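You operate a simulated robot arm through the tools that you are given. There is no shell and no other tool. Be economical: measure what you need, move in short steps, check, and stop when the job is done.

You are at the controls of a simulated robot arm. One attempt, no reset.

## Task
Put the relish jar on top of the yellow tin. Then fetch the carton marked "milk" from the trestle top and stand it on top of the blue box.
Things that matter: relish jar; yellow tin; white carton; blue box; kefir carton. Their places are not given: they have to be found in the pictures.

The check looks at the end state, three seconds after you hand in, the way a careful person would. Anything else that was tipped, shoved, dropped, spilled or broken makes it a failure.

## Robot
A 7-joint arm with a two-finger parallel gripper, fixed in place. Base frame: the origin is at the foot of the arm, x ahead of it, y to its left, z up; the work surface is at about z = 0. Lengths are in mm, angles in degrees, forces in N, time in s.
With the tool pointing down near the work surface it reaches from about 220 to 580 mm from the base axis. Its first joint turns from -66.0 to 66.0 degrees. Payload 2.5 kg.
The TCP is the grasp point between the finger pads, 23 mm short of the fingertips. In the tool frame z runs along the fingers and y along their closing line. The gripper opens to 94 mm. The fingers are 38 mm wide and 10 mm thick; the gripper's body (54 by 96 mm) begins 39 mm behind the TCP.
Orientation is that of the tool frame in the base frame, as a unit quaternion [w, x, y, z]. With the fingers straight down and closing along the base's y, the tool's x points along the base's -x, its y along +y and its z along -z.

## Interface
- The arm moves only by the tool apply_moves. Its argument "steps" is a list that holds one entry, the list of rows, each a list of 7 numbers: the shift along the base's x, y, z in units of 50 mm (1.0 is 50 mm), then the turn, a rotation vector about the base's x, y, z in units of 6 degrees (1.0 is 6 degrees), then the gripper command, from -1 (shut) to 1 (fully open), values between in proportion. In form: [[[x, y, z, ax, ay, az, grip], ...]]. A call has 1 to 10 rows; each row shifts and turns the commanded pose from where the row before left it. A call with a number of a shift or a turn outside -1 to 1 is refused whole. Each row takes 0.2 s and may step no farther than 50 mm and 8.6 degrees from the row before; otherwise, or with a gripper value out of range, the whole call is refused. A pose out of reach is approached as far as the arm can. The call stops where the force on the tool passes 40 N (or 10 N more than at its start, if that is more) or the arm is blocked; 0.2 s more then pass. The fingers move at their own pace (about 108 mm/s each) and stop on an object; they squeeze with about 21 N. The grip force told is the motor's: it shows also when the fingers shut on nothing. Time passes only in rows, and 0.2 s behind the last, so rows that do not move let the fingers close. The reply holds the time, the measured pose of the TCP, the force on the tool along the base axes, the opening and the grip force, in the units named above and with some noise.
- Cameras (640 x 400 px; columns grow to the right, rows downward): "scene" is fixed at [109.4, -402.4, 540.8]; the picture's right is [0.89, -0.45, 0.00], its down [-0.28, -0.54, -0.79] and it looks along [0.36, 0.71, -0.61] (base axes); focal length 244 px, centre (320, 200). "wrist" rides on the gripper at [-39, 0, -44] in the tool frame; the picture's right is [0.00, -1.00, 0.00], its down [0.97, 0.00, -0.24] and it looks along [0.24, 0.00, 0.97] (tool axes); focal length 218 px, centre (320, 200).
- snapshot(camera): a new picture of that camera. The clock stands still meanwhile.
- probe_pixels(camera, pixels): for up to 12 pixels [column, row] of the newest picture of that camera ("zoom" is the newest enlarged one), the place [x, y, z] in the base frame of the surface seen there, good to about 2 mm. The clock stands still meanwhile.
- zoom(camera, box): a new picture of the part [left, top, right, bottom] of that camera's present view, enlarged. The clock stands still meanwhile.
- sign_off(): hands the job in; it is judged then, once.

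Keep the steps short. Do not move on a guess: measure, check each grasp and each placing, and mend mistakes. In all there are 80 turns and 54 pictures (those below and enlarged ones count). Leave the gripper open and the arm clear of the work at the hand-in unless told otherwise, and finish with a single line.

The tools are called after "Emit:" as name(argument=value, ...) on one line, values as JSON. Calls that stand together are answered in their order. apply_moves: Moves the arm, as the interface text tells. Its arguments: {"type":"object","properties":{"steps":{"type":"array"}},"required":["steps"]} The other tools are called the same way: snapshot (camera) takes a picture; probe_pixels (camera, pixels) gives the place of the surface under pixels of a picture; zoom (camera, box) takes an enlarged picture of a part of a camera's view; sign_off () hands the job in.

At the start:

```text
time_s: 0.0
tool_pos: [405.1, 131.9, 387.2]
tool_rot: [-0.001, 0.0, 1.0, 0.001]
wrist_force: [-0.3, -0.3, 0.0]
finger_gap: 94.0
grip_force: 0.0
```

scene: 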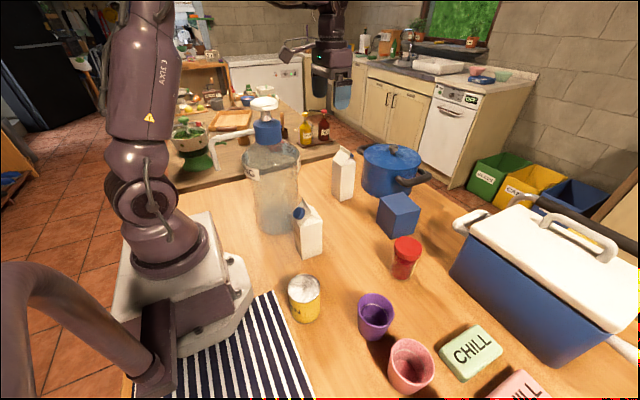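
wrist: 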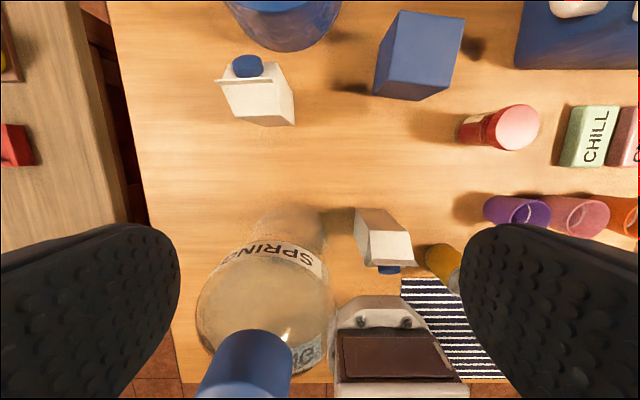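

Two white cartons show at scene (310,230) and (343,173), the red-lidded jar is at (406,257), the yellow tin at (303,298) and the blue box at (398,214). I'll enlarge them to read the labels.

Emit:
zoom(camera="scene", box=[270, 130, 450, 242])

Emit:
zoom(camera="scene", box=[270, 220, 450, 332])

Emit:
zoom(camera="wrist", box=[200, 30, 440, 180])

```text
3.56 times, centred on (360, 186) of scene
```

zoom: 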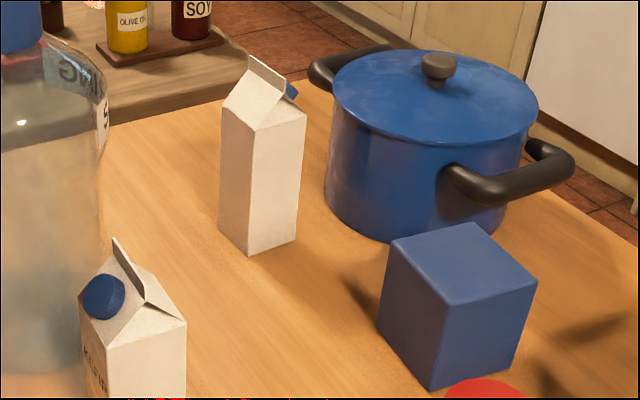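

```text
3.56 times, centred on (360, 276) of scene
```

zoom: 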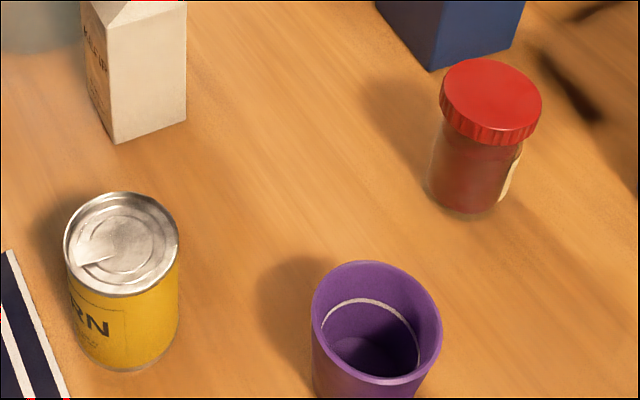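

```text
2.67 times, centred on (320, 105) of wrist
```

zoom: 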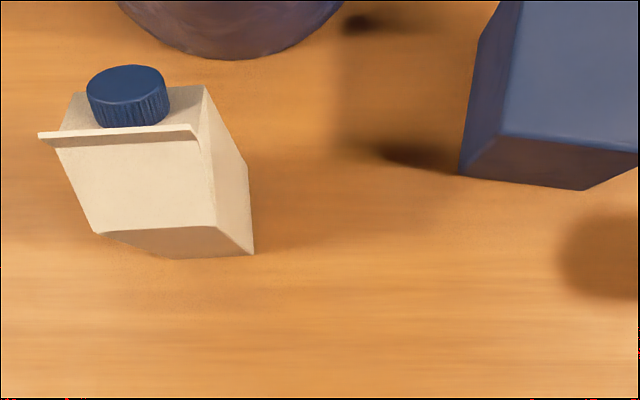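

The near carton's label looks like it ends in "…IR" at about scene (297,237). I'll enlarge it, then measure the jar, tin, box and cartons.

Emit:
zoom(camera="scene", box=[280, 200, 340, 238])

Emit:
zoom(camera="scene", box=[285, 222, 333, 252])

Emit:
probe_pixels(camera="scene", pixels=[[408, 244], [396, 241], [420, 246], [404, 268], [302, 286], [290, 284], [317, 288], [400, 202], [380, 198], [402, 194], [419, 209], [396, 213]])

Emit:
probe_pixels(camera="wrist", pixels=[[218, 80], [272, 81], [236, 117], [266, 124], [295, 124], [248, 60], [255, 100], [278, 64], [516, 128], [424, 50], [385, 235], [390, 268]])

```text
10.53 times, centred on (310, 219) of scene
```

zoom: 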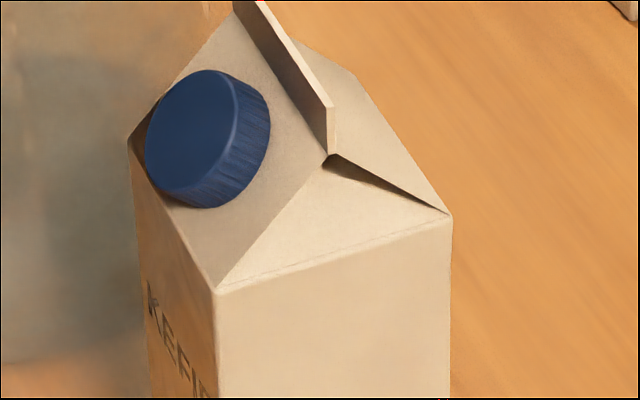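

```text
13.33 times, centred on (309, 237) of scene
```

zoom: 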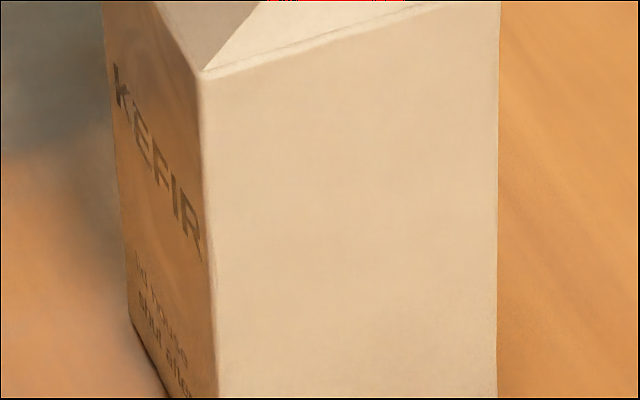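

```text
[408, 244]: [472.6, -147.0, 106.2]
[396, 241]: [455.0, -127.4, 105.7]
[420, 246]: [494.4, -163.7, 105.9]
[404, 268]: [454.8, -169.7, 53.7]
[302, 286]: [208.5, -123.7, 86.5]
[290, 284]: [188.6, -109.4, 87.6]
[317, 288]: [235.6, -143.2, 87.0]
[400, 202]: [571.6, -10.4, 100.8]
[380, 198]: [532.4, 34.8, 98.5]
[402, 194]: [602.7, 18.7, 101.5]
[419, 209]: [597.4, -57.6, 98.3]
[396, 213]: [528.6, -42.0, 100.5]
```

```text
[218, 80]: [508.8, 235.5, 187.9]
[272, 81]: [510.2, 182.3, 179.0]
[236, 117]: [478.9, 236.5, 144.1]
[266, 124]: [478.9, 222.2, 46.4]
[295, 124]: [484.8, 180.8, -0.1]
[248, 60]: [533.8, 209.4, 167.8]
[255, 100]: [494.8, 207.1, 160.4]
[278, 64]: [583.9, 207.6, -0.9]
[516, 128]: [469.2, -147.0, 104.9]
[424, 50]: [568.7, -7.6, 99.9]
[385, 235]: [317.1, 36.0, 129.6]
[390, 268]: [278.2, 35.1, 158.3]
```

The near carton reads KEFIR, so the far carton at about (509,209) must be the white "milk" one, though its label faces away. Next I'll probe the far carton's corners, the bottle, the cups, the cooler and the pot for clearances.

Emit:
probe_pixels(camera="scene", pixels=[[333, 195], [341, 199], [352, 195], [335, 175], [350, 175], [342, 168], [355, 163], [341, 149], [349, 153], [333, 162], [265, 102], [268, 125]])

Emit:
probe_pixels(camera="scene", pixels=[[270, 165], [296, 165], [280, 220], [220, 137], [375, 300], [360, 300], [392, 302], [409, 345], [455, 262], [540, 340], [407, 183], [362, 155]])

Emit:
probe_pixels(camera="wrist", pixels=[[515, 212], [570, 215], [585, 130], [520, 40], [265, 270], [250, 350], [215, 300], [325, 310], [290, 42], [340, 20], [462, 130], [345, 0]])

```text
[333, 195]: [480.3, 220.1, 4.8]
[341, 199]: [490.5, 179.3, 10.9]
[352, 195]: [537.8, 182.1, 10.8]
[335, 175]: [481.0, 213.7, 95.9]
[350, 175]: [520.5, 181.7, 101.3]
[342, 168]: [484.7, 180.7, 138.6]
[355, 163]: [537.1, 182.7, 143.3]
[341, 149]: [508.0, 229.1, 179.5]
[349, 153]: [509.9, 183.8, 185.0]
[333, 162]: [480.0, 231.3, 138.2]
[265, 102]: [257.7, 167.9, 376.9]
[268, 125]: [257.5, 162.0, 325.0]
```

```text
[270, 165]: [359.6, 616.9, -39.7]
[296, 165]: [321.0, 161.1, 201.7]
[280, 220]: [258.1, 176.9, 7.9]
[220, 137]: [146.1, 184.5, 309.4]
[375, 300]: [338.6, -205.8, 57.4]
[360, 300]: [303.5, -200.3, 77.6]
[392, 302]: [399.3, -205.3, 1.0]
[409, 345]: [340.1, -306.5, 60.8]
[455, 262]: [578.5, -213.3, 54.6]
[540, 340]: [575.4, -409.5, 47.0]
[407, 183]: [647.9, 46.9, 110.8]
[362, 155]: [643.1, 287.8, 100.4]
```

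```text
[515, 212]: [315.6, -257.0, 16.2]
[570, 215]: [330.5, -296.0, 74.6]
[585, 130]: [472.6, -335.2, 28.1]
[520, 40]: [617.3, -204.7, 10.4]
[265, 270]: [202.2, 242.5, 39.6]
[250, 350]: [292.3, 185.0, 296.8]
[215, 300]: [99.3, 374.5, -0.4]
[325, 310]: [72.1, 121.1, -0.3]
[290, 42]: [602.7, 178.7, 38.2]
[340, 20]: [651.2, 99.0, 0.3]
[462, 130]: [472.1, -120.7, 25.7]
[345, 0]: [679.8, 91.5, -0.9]
```

Measured so far: jar about (474,-146) with its top at 106, tin about (212,-126) with its top at 87, box top centre about (566,-11) at 100. The carton spans about x 480–537, y 182–237 with its ridge at 188, and the bottle stands at about (262,172). First I'll move high over the jar, then come partway down and look again.

Emit:
apply_moves(steps=[[[0.23, -0.927, 0, 0, 0, 0, 1], [0.23, -0.927, 0, 0, 0, 0, 1], [0.23, -0.927, 0, 0, 0, 0, 1], [0.23, -0.927, 0, 0, 0, 0, 1], [0.23, -0.927, 0, 0, 0, 0, 1], [0.23, -0.927, 0, 0, 0, 0, 1], [0, 0, -0.85, 0, 0, 0, 1], [0, 0, -0.85, 0, 0, 0, 1], [0, 0, -0.85, 0, 0, 0, 1]]])

Emit:
snapshot(camera="wrist")

```text
time_s: 2.0
tool_pos: [473.4, -145.3, 259.6]
tool_rot: [0.0, -0.001, 1.0, 0.001]
wrist_force: [-0.2, -0.2, -0.3]
finger_gap: 94.0
grip_force: 0.1
```

```text
46 pictures are left
```

wrist: 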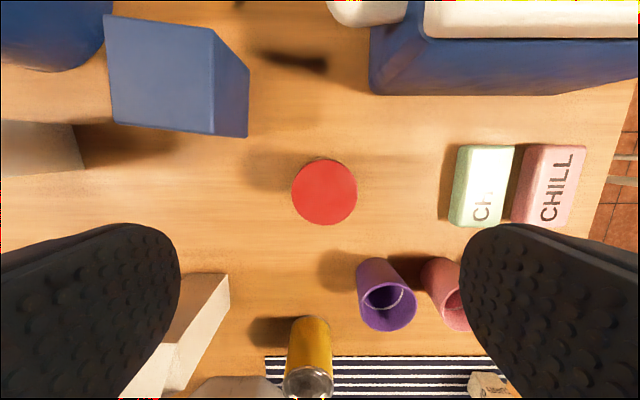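

The lid is at wrist (325,191). I'll probe its edges, the tin's rim and the box top from here.

Emit:
probe_pixels(camera="wrist", pixels=[[293, 191], [356, 191], [325, 161], [325, 223], [325, 191], [308, 380], [288, 380], [330, 378], [107, 17], [210, 32], [213, 132], [116, 121]])

```text
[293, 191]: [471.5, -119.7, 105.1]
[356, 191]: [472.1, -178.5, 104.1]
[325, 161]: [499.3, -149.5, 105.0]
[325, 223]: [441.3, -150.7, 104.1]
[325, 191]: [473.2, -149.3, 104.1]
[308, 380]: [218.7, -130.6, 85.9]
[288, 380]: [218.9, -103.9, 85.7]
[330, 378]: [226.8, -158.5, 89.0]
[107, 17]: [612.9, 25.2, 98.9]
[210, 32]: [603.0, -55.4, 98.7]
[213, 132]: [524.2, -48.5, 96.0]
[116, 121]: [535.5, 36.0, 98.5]
```

The lid centre is about (471,-149) and 58 mm across. I'll straighten up over it, descend to z≈76 and close.

Emit:
apply_moves(steps=[[[-0.05, -0.07, -0.9, 0, 0, 0, 1], [0, 0, -0.9, 0, 0, 0, 1], [0, 0, -0.9, 0, 0, 0, 1], [0, 0, -0.5, 0, 0, 0, 1], [0, 0, -0.47, 0, 0, 0, 1], [0, 0, 0, 0, 0, 0, 1]]])

Emit:
apply_moves(steps=[[[0, 0, 0, 0, 0, 0, -1], [0, 0, 0, 0, 0, 0, -1], [0, 0, 0, 0, 0, 0, -1], [0, 0, 0, 0, 0, 0, -1]]])

```text
time_s: 3.4
tool_pos: [472.3, -149.5, 75.5]
tool_rot: [0.0, 0.0, 1.0, 0.001]
wrist_force: [0.3, -0.1, 0.5]
finger_gap: 94.0
grip_force: 0.0
```

```text
time_s: 4.4
tool_pos: [472.4, -148.6, 76.1]
tool_rot: [0.001, 0.0, 1.0, 0.0]
wrist_force: [0.2, 0.1, -0.7]
finger_gap: 61.8
grip_force: 20.9
```

The grip holds at a 61.8 mm gap and 21 N. I'll lift gently and check.

Emit:
apply_moves(steps=[[[0, 0, 0.2, 0, 0, 0, -1], [0, 0, 0.6, 0, 0, 0, -1], [0, 0, 0.9, 0, 0, 0, -1], [0, 0, 0.9, 0, 0, 0, -1], [0, 0, 0.9, 0, 0, 0, -1]]])

Emit:
snapshot(camera="scene")

```text
time_s: 5.6
tool_pos: [473.7, -151.0, 254.0]
tool_rot: [0.0, 0.001, 1.0, 0.0]
wrist_force: [1.2, -0.2, -3.5]
finger_gap: 61.9
grip_force: 21.2
```

```text
45 pictures are left
```

scene: 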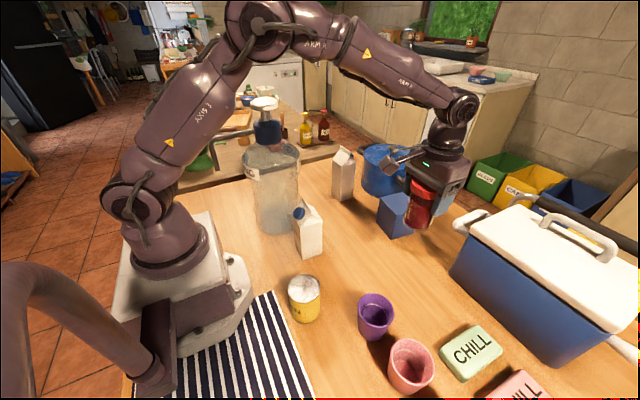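

The jar is held upright. The tin's centre needs to be sharper, so I'll enlarge it.

Emit:
zoom(camera="scene", box=[272, 265, 336, 305])

```text
10.00 times, centred on (304, 285) of scene
```

zoom: 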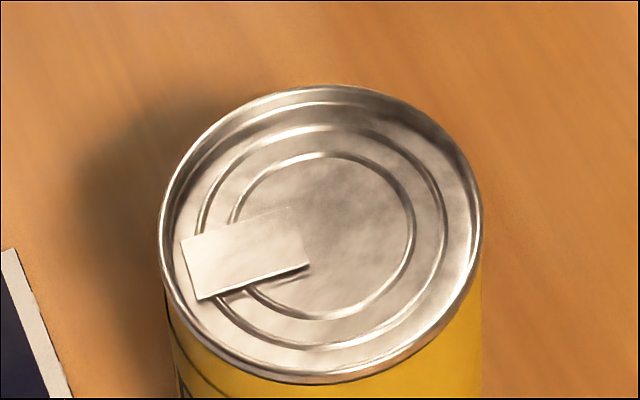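

Emit:
probe_pixels(camera="zoom", pixels=[[165, 230], [476, 240], [320, 90], [322, 377], [200, 145], [430, 350], [215, 340], [430, 125], [321, 236], [260, 250], [400, 250]])

```text
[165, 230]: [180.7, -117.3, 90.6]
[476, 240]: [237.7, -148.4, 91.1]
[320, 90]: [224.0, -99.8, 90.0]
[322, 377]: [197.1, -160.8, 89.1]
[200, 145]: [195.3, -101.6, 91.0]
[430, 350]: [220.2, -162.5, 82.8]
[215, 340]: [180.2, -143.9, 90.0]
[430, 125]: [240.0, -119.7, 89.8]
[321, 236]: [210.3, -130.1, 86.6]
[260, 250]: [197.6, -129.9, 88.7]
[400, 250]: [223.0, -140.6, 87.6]
```

The rim centre is about (210,-131), 66 mm across, at z≈90. I'll carry the jar there at the present height.

Emit:
apply_moves(steps=[[[-0.87, 0.065, 0, 0, 0, 0, -1], [-0.87, 0.065, 0, 0, 0, 0, -1], [-0.87, 0.065, 0, 0, 0, 0, -1], [-0.87, 0.065, 0, 0, 0, 0, -1], [-0.87, 0.065, 0, 0, 0, 0, -1], [-0.87, 0.065, 0, 0, 0, 0, -1], [0, 0, 0, 0, 0, 0, -1]]])

Emit:
snapshot(camera="scene")

```text
time_s: 7.2
tool_pos: [211.7, -130.4, 251.6]
tool_rot: [0.0, 0.0, 1.0, -0.001]
wrist_force: [0.1, 0.6, -3.1]
finger_gap: 62.5
grip_force: 21.0
```

```text
43 pictures are left
```

scene: 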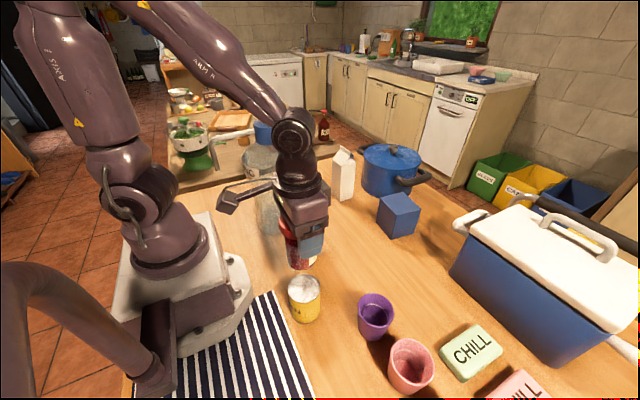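

An arm-like piece sticks out to the left of the gripper at scene (228,200). I'll measure it, plus the jar's bottom edge at (297,268).

Emit:
zoom(camera="scene", box=[200, 140, 360, 340])

Emit:
probe_pixels(camera="scene", pixels=[[228, 203], [238, 195], [255, 187], [228, 190], [270, 184], [305, 205], [313, 245], [297, 266], [292, 262], [290, 235]])

```text
2.00 times, centred on (280, 240) of scene
```

zoom: 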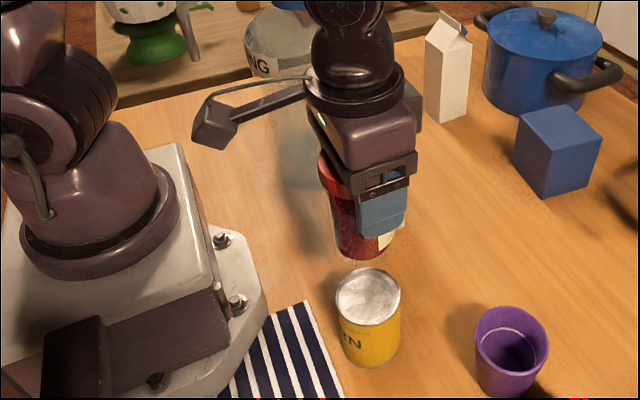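

```text
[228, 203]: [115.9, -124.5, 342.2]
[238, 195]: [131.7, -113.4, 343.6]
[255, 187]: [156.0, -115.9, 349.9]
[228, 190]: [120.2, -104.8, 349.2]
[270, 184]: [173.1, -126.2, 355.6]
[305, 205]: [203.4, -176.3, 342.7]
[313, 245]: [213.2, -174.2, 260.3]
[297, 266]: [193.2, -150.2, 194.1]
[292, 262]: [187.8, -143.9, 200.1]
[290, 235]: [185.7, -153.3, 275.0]
```

That's a stalk about 110 mm long on the gripper's -x side, about 95 mm above the TCP. It's clear here, and I'll keep it away from the bottle later. Now I'll lower the jar towards the rim at z≈90, expecting contact near TCP z≈164–166.

Emit:
apply_moves(steps=[[[0, -0.01, -0.7, 0, 0, 0, -1], [0, 0, -0.5, 0, 0, 0, -1], [0, 0, -0.3, 0, 0, 0, -1], [0, 0, -0.1, 0, 0, 0, -1], [0, 0, 0, 0, 0, 0, -1]]])

Emit:
zoom(camera="scene", box=[260, 220, 356, 340])

```text
time_s: 8.4
tool_pos: [211.6, -130.0, 172.1]
tool_rot: [0.0, 0.0, 1.0, 0.0]
wrist_force: [0.2, 0.3, -3.6]
finger_gap: 61.7
grip_force: 21.2
```

```text
3.33 times, centred on (308, 280) of scene
```

zoom: 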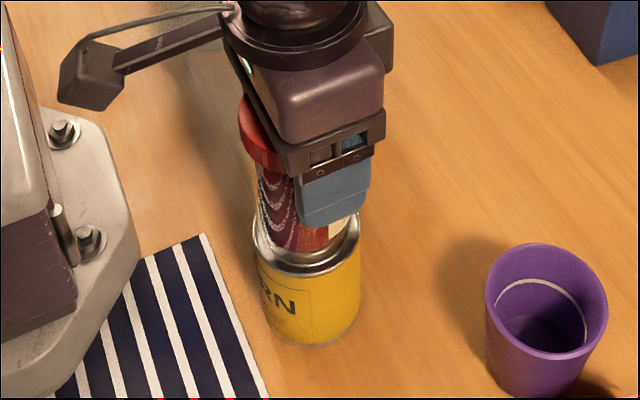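

The jar sits over the rim. I'll lower it in 2 mm steps and watch the vertical force.

Emit:
apply_moves(steps=[[[0, 0, -0.04, 0, 0, 0, -1], [0, 0, -0.04, 0, 0, 0, -1], [0, 0, -0.04, 0, 0, 0, -1], [0, 0, 0, 0, 0, 0, -1]]])

```text
time_s: 9.4
tool_pos: [211.3, -130.5, 166.1]
tool_rot: [0.0, 0.0, 1.0, 0.0]
wrist_force: [-1.3, 0.1, 11.0]
finger_gap: 62.1
grip_force: 20.9
```

The force went from -3.6 to +11 N, so the jar is in contact at z 166. I'll ease up slightly, open partway and look.

Emit:
apply_moves(steps=[[[0, 0, 0.01, 0, 0, 0, -1], [0, 0, 0, 0, 0, 0, -0.1], [0, 0, 0, 0, 0, 0, 0.2], [0, 0, 0, 0, 0, 0, 0.45], [0, 0, 0, 0, 0, 0, 1]]])

Emit:
zoom(camera="scene", box=[260, 220, 356, 340])

```text
time_s: 10.6
tool_pos: [210.8, -131.3, 166.2]
tool_rot: [0.0, 0.0, 1.0, 0.001]
wrist_force: [0.5, 0.5, -0.1]
finger_gap: 93.7
grip_force: 0.0
```

```text
3.33 times, centred on (308, 280) of scene
```

zoom: 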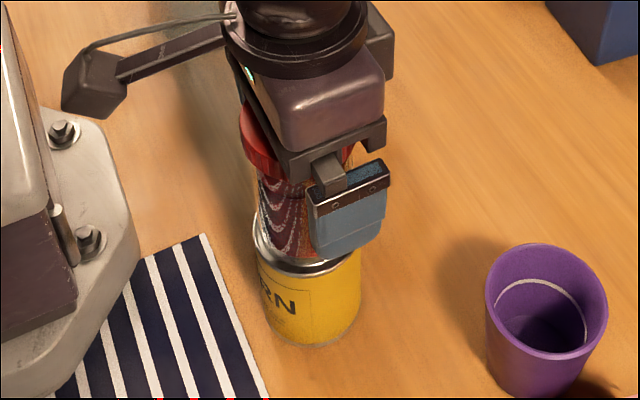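

The jar stands. I'll rise straight up and check it.

Emit:
apply_moves(steps=[[[0, 0, 0.4, 0, 0, 0, 1], [0, 0, 0.8, 0, 0, 0, 1], [0, 0, 1, 0, 0, 0, 1], [0, 0, 1, 0, 0, 0, 1], [0, 0, 0.8, 0, 0, 0, 1]]])

Emit:
zoom(camera="scene", box=[240, 200, 400, 330])

```text
time_s: 11.8
tool_pos: [211.3, -130.3, 367.5]
tool_rot: [0.0, 0.001, 1.0, 0.0]
wrist_force: [0.3, 0.3, -0.3]
finger_gap: 93.9
grip_force: 0.1
```

```text
3.08 times, centred on (320, 265) of scene
```

zoom: 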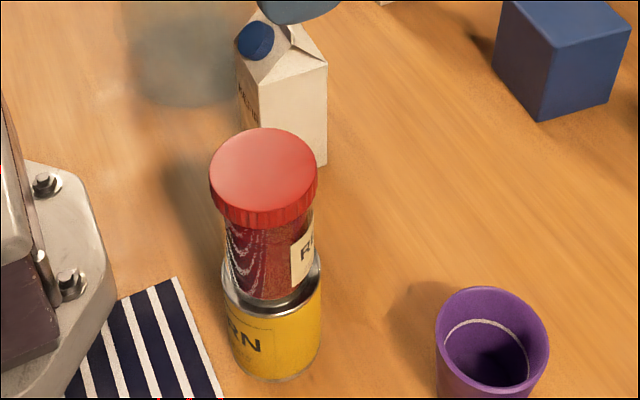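

The jar stands straight on the tin, and its label begins "RE…". Before fetching the carton I'll test, empty-handed, whether the placing pose over the box (557,-11,250) with a 24° forward tilt can be reached.

Emit:
apply_moves(steps=[[[0.96, 0, 0, 0, 0, 0, 1], [0.96, 0, 0, 0, 0, 0, 1], [0.96, 0, 0, 0, 0, 0, 1], [0.96, 0, 0, 0, 0, 0, 1], [0.96, 0, 0, 0, 0, 0, 1], [0.96, 0, 0, 0, 0, 0, 1]]])

Emit:
apply_moves(steps=[[[0.29, 0.6, -0.59, 0, -1, 0, 1], [0.29, 0.6, -0.59, 0, -1, 0, 1], [0.29, 0.6, -0.59, 0, -1, 0, 1], [0.29, 0.6, -0.59, 0, -1, 0, 1], [0, 0, 0, 0, 0, 0, 1]]])

Emit:
snapshot(camera="wrist")

```text
time_s: 13.2
tool_pos: [499.0, -130.6, 367.1]
tool_rot: [-0.001, -0.001, 1.0, 0.0]
wrist_force: [0.1, -0.3, 0.0]
finger_gap: 94.1
grip_force: 0.0
```

```text
time_s: 14.4
tool_pos: [557.2, -9.2, 249.0]
tool_rot: [0.207, 0.0, 0.978, 0.0]
wrist_force: [-1.0, 0.5, -0.7]
finger_gap: 94.0
grip_force: 0.1
```

```text
38 pictures are left
```

wrist: 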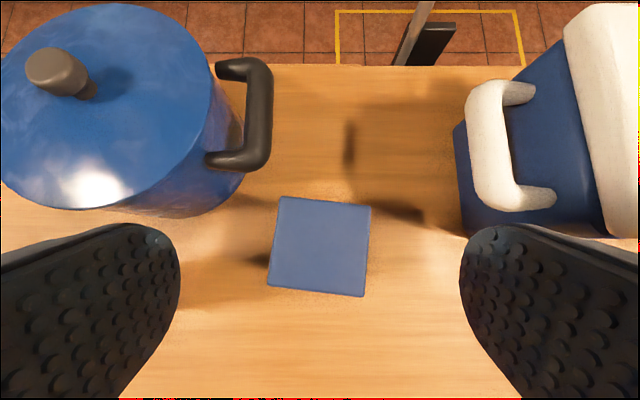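

The pose is reached exactly. I'll probe the box's corners (279,198), (371,206), (361,296), (268,286), its centre, and the pot's lid, knob and handle heights.

Emit:
probe_pixels(camera="wrist", pixels=[[283, 201], [368, 209], [359, 293], [271, 283], [320, 247], [58, 65], [150, 60], [265, 110], [235, 155], [200, 180]])

```text
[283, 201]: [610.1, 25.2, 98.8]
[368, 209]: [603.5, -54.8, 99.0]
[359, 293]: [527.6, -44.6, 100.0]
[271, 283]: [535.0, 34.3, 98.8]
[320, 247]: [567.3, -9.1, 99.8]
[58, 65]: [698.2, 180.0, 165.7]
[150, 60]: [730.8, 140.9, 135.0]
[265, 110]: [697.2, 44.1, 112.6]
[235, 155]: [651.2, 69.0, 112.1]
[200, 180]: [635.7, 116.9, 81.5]
```

Box centre is about (569,-10) with its top at 99.5, so there's ample room. Next I'll go above the carton at z≈300, keeping the tilt.

Emit:
apply_moves(steps=[[[0, 0, 1, 0, 0, 0, 1], [-0.24, 0.872, 0, 0, 0, 0, 1], [-0.24, 0.872, 0, 0, 0, 0, 1], [-0.24, 0.872, 0, 0, 0, 0, 1], [-0.24, 0.872, 0, 0, 0, 0, 1], [-0.19, 0.872, 0, 0, 0, 0, 1], [0, 0, 0, 0, 0, 0, 1]]])

Emit:
snapshot(camera="wrist")

Emit:
snapshot(camera="scene")

```text
time_s: 16.0
tool_pos: [499.2, 207.4, 298.8]
tool_rot: [0.207, 0.0, 0.978, 0.0]
wrist_force: [-0.7, -0.2, -0.5]
finger_gap: 94.0
grip_force: 0.0
```

```text
37 pictures are left
```

wrist: 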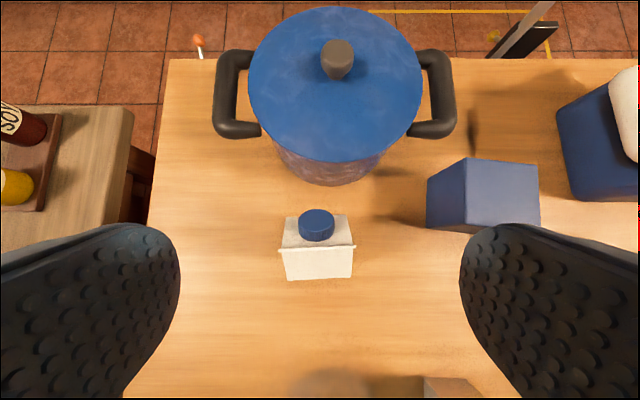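

```text
36 pictures are left
```

scene: 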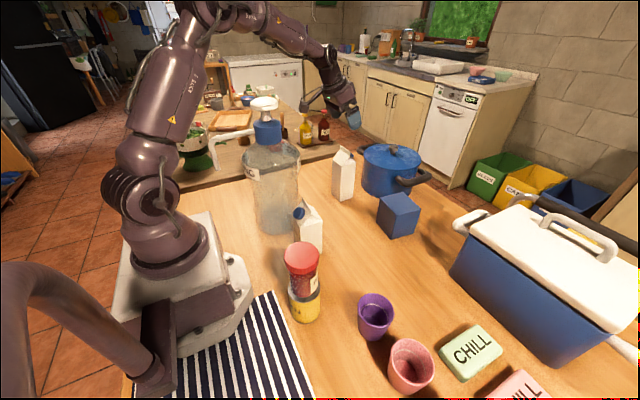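

The arm stays above the bottle. I'll probe the carton's ridge and shoulders from here to centre on it and check its turn.

Emit:
zoom(camera="wrist", box=[260, 195, 380, 295])

Emit:
probe_pixels(camera="wrist", pixels=[[281, 250], [353, 246], [318, 247], [288, 277], [350, 275], [287, 222], [346, 218], [316, 216], [319, 262], [285, 265], [352, 262]])

```text
4.00 times, centred on (320, 245) of wrist
```

zoom: 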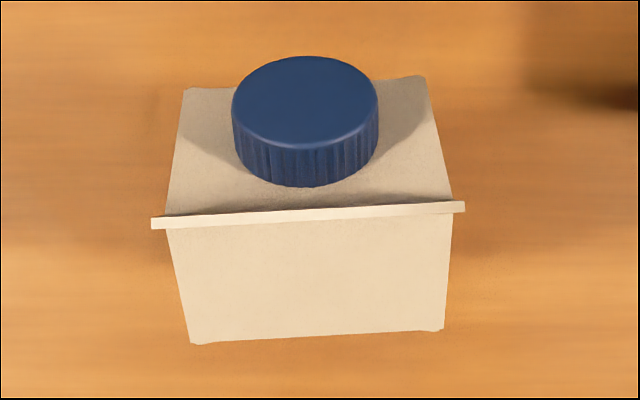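

```text
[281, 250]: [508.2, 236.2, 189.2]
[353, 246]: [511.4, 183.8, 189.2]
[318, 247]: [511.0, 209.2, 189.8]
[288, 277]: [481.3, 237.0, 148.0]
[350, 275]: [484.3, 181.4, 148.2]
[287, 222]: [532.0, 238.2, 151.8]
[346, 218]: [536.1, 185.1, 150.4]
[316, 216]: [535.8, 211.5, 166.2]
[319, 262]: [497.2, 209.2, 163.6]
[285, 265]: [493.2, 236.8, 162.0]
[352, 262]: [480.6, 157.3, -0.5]
```

The carton's centre is (509,210), its shoulders are at 148, its ridge at 189, and it's turned about +3.5°. I'll turn the tool to match and descend to (496,210,146), which leaves about 5 mm between the palm and the ridge.

Emit:
apply_moves(steps=[[[-0.06, 0.05, -0.7, 0, 0, 0.58, 1], [0, 0, -0.7, 0, 0, 0, 1], [0, 0, -0.7, 0, 0, 0, 1], [0, 0, -0.5, 0, 0, 0, 1], [0, 0, -0.3, 0, 0, 0, 1], [0, 0, -0.15, 0, 0, 0, 1], [0, 0, 0, 0, 0, 0, 1]]])

Emit:
zoom(camera="scene", box=[230, 60, 450, 240])

```text
time_s: 17.6
tool_pos: [496.0, 210.6, 144.4]
tool_rot: [0.207, -0.029, 0.978, 0.005]
wrist_force: [0.5, -0.3, 0.3]
finger_gap: 94.0
grip_force: 0.1
```

```text
2.22 times, centred on (340, 150) of scene
```

zoom: 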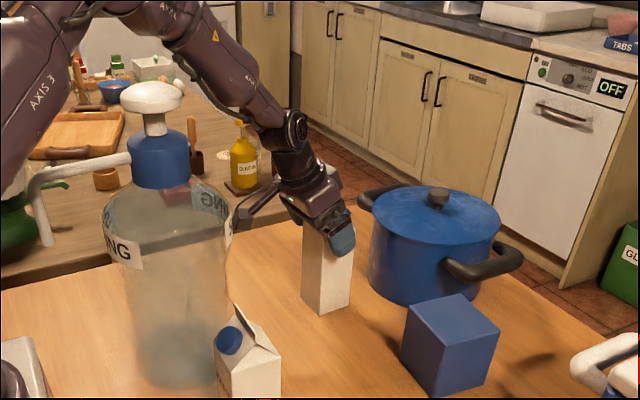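

The fingers straddle the carton with no contact. I'll close.

Emit:
apply_moves(steps=[[[0, 0, 0, 0, 0, 0, 0.5], [0, 0, 0, 0, 0, 0, -1], [0, 0, 0, 0, 0, 0, -1], [0, 0, 0, 0, 0, 0, -1]]])

Emit:
apply_moves(steps=[[[0, 0, 0.2, 0, 0, 0, -1], [0, 0, 0.2, 0, 0, 0, -1], [0, 0, 0, 0, 0, 0, -1]]])

Emit:
zoom(camera="scene", box=[230, 60, 450, 240])

```text
time_s: 18.6
tool_pos: [495.5, 209.6, 146.3]
tool_rot: [0.208, -0.03, 0.978, 0.007]
wrist_force: [0.6, -1.0, 0.8]
finger_gap: 60.0
grip_force: 21.0
```

```text
time_s: 19.4
tool_pos: [496.2, 209.6, 166.0]
tool_rot: [0.207, -0.029, 0.978, 0.006]
wrist_force: [0.2, 0.3, -6.7]
finger_gap: 60.0
grip_force: 20.8
```

```text
2.22 times, centred on (340, 150) of scene
```

zoom: 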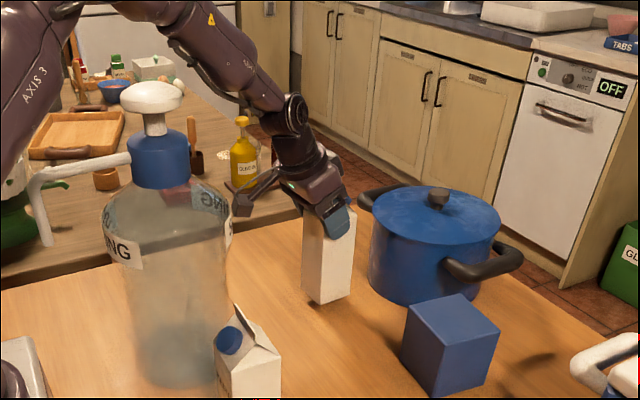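

It's lifted (about 0.7 kg) and hanging upright with no slip. I'll raise it clear, then carry it over the box, turning -10.5° to line it up with the box's sides.

Emit:
apply_moves(steps=[[[0, 0, 0.6, 0, 0, 0, -1], [0, 0, 0.65, 0, 0, 0, -1], [0, 0, 0.65, 0, 0, 0, -1], [0, 0, 0.6, 0, 0, 0, -1]]])

Emit:
apply_moves(steps=[[[0.15, -0.546, 0, 0, 0, -0.22, -1], [0.15, -0.546, 0, 0, 0, -0.22, -1], [0.15, -0.546, 0, 0, 0, -0.22, -1], [0.15, -0.546, 0, 0, 0, -0.22, -1], [0.15, -0.546, 0, 0, 0, -0.22, -1], [0.15, -0.546, 0, 0, 0, -0.22, -1], [0.15, -0.546, 0, 0, 0, -0.22, -1], [0.15, -0.546, 0, 0, 0, -0.22, -1], [0, 0, 0, 0, 0, 0, -1]]])

Emit:
zoom(camera="scene", box=[300, 80, 500, 260])

```text
time_s: 20.4
tool_pos: [496.3, 209.7, 291.7]
tool_rot: [0.207, -0.029, 0.978, 0.007]
wrist_force: [0.4, 0.0, -6.1]
finger_gap: 59.9
grip_force: 21.6
```

```text
time_s: 22.4
tool_pos: [557.2, -8.9, 291.9]
tool_rot: [0.207, 0.06, 0.976, -0.013]
wrist_force: [-0.5, 0.5, -6.2]
finger_gap: 60.0
grip_force: 21.0
```

```text
2.22 times, centred on (400, 170) of scene
```

zoom: 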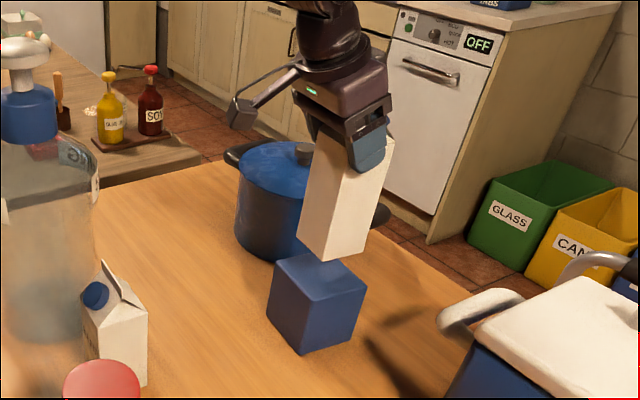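

The carton may be leaning slightly, since its right edge looks slanted in the zoom. I'll probe its faces to measure that.

Emit:
zoom(camera="scene", box=[380, 130, 440, 205])

```text
5.33 times, centred on (410, 168) of scene
```

zoom: 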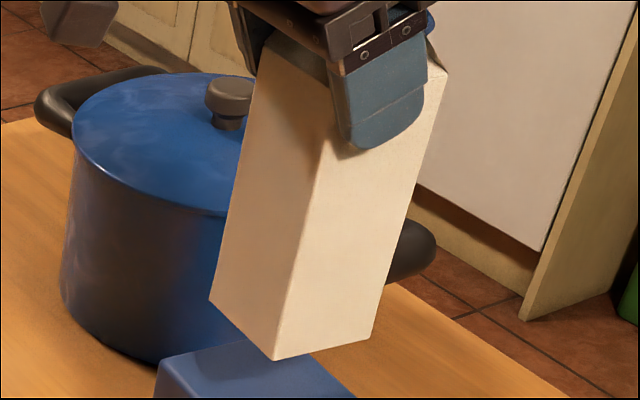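

Emit:
probe_pixels(camera="zoom", pixels=[[215, 295], [273, 352], [365, 336], [258, 75], [318, 120], [285, 270], [325, 180], [375, 280], [417, 150], [270, 150], [240, 270]])

```text
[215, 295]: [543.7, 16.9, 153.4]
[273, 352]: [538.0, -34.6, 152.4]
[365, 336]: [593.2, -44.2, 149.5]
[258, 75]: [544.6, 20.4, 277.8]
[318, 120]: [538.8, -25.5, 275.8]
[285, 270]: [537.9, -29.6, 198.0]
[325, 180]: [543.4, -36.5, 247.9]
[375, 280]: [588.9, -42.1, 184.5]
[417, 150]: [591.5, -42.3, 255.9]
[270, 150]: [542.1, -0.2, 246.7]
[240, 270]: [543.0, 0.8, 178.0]
```

The faces are plumb: x≈538–543 and y≈-42 hold from z 150 to 277, so the slant is only perspective. I'll lower to just above the box, then go in 2 mm steps.

Emit:
apply_moves(steps=[[[0, 0, -0.4, 0, 0, 0, -1], [0, 0, -0.25, 0, 0, 0, -1], [0, 0, -0.15, 0, 0, 0, -1], [0, 0, -0.04, 0, 0, 0, -1], [0, 0, 0, 0, 0, 0, -1]]])

Emit:
apply_moves(steps=[[[0, 0, -0.04, 0, 0, 0, -1], [0, 0, 0, 0, 0, 0, -1]]])

Emit:
zoom(camera="scene", box=[350, 140, 450, 250])

```text
time_s: 23.6
tool_pos: [556.4, -9.1, 248.2]
tool_rot: [0.208, 0.06, 0.976, -0.013]
wrist_force: [0.4, 1.0, -7.2]
finger_gap: 59.8
grip_force: 20.9
```

```text
time_s: 24.2
tool_pos: [556.6, -9.0, 246.3]
tool_rot: [0.208, 0.061, 0.976, -0.013]
wrist_force: [0.3, 0.3, -6.9]
finger_gap: 59.8
grip_force: 21.0
```

```text
3.64 times, centred on (400, 195) of scene
```

zoom: 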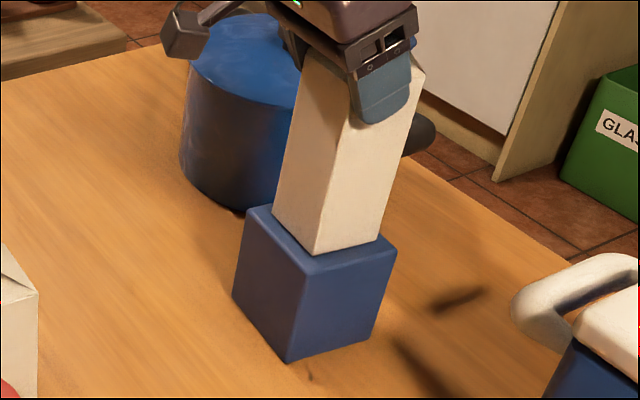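

It's well inside the box top, with no contact yet (-6.9 N). I'll keep going in 1 mm steps.

Emit:
apply_moves(steps=[[[0, 0, -0.02, 0, 0, 0, -1], [0, 0, 0, 0, 0, 0, -1]]])

Emit:
apply_moves(steps=[[[0, 0, -0.02, 0, 0, 0, -1], [0, 0, 0, 0, 0, 0, -1]]])

```text
time_s: 24.8
tool_pos: [556.6, -9.3, 246.6]
tool_rot: [0.208, 0.06, 0.976, -0.013]
wrist_force: [-0.5, 0.1, -5.3]
finger_gap: 59.9
grip_force: 21.2
```

```text
time_s: 25.4
tool_pos: [556.7, -9.3, 245.0]
tool_rot: [0.207, 0.061, 0.976, -0.013]
wrist_force: [-1.7, -0.9, -1.6]
finger_gap: 59.7
grip_force: 21.4
```

The load is coming off, so the carton is touching (-1.6 N). One more mm should seat it, then I'll open gradually.

Emit:
apply_moves(steps=[[[0, 0, -0.015, 0, 0, 0, -1], [0, 0, 0, 0, 0, 0, -1]]])

Emit:
apply_moves(steps=[[[0, 0, 0, 0, 0, 0, 0.3], [0, 0, 0, 0, 0, 0, 0.5], [0, 0, 0, 0, 0, 0, 1], [0, 0, 0, 0, 0, 0, 1]]])

Emit:
zoom(camera="scene", box=[350, 140, 450, 250])

```text
time_s: 26.0
tool_pos: [556.8, -9.9, 245.0]
tool_rot: [0.209, 0.06, 0.976, -0.013]
wrist_force: [-5.7, -1.1, 7.9]
finger_gap: 59.8
grip_force: 20.8
```

```text
time_s: 27.0
tool_pos: [557.2, -8.4, 245.1]
tool_rot: [0.207, 0.06, 0.976, -0.013]
wrist_force: [-0.5, -0.4, -0.5]
finger_gap: 94.1
grip_force: 0.1
```

```text
3.64 times, centred on (400, 195) of scene
```

zoom: 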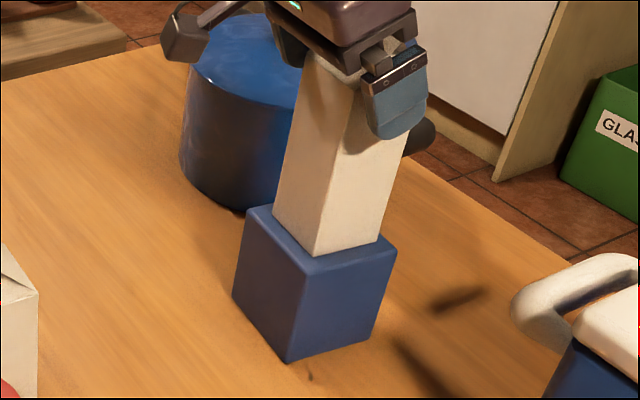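

The carton stands by itself. I'll retreat straight up, back off and check.

Emit:
apply_moves(steps=[[[0, 0, 0.3, 0, 0, 0, 1], [0, 0, 0.6, 0, 0, 0, 1], [0, 0, 0.9, 0, 0, 0, 1], [0, 0, 0.9, 0, 0, 0, 1], [-0.8, 0, 0.3, 0, 0, 0, 1], [-0.9, 0, 0, 0, 0.8, 0, 1], [-0.9, 0, 0, 0, 1, 0, 1], [0, 0, 0, 0, 1, 0, 1]]])

Emit:
snapshot(camera="scene")

Emit:
zoom(camera="scene", box=[270, 130, 450, 330])

```text
time_s: 28.8
tool_pos: [427.8, -8.7, 395.0]
tool_rot: [0.063, 0.058, 0.996, -0.022]
wrist_force: [-0.1, -0.8, 0.1]
finger_gap: 93.7
grip_force: 0.1
```

```text
28 pictures are left
```

scene: 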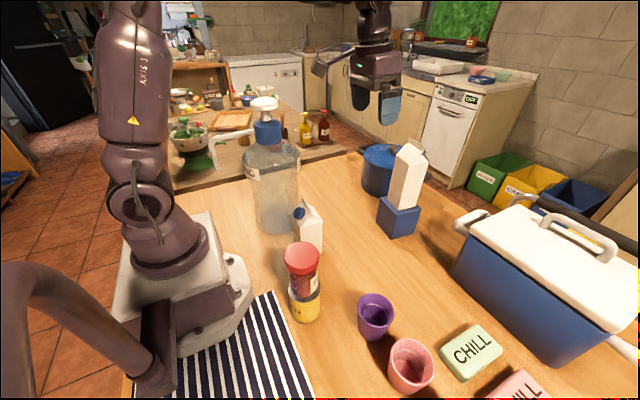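

```text
2.00 times, centred on (360, 230) of scene
```

zoom: 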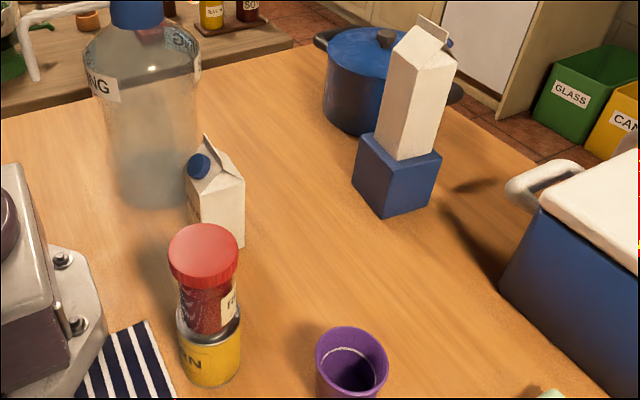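

The jar stands on the tin and the carton stands upright on the blue box. Everything else is where it was, the gripper is open and the arm is clear, so I'm handing in.

Emit:
sign_off()

```text
The job is handed in.
```

The relish jar is on the yellow tin and the white carton is on the blue box; I never saw a "milk" label, and took that carton because the only other one reads KEFIR.
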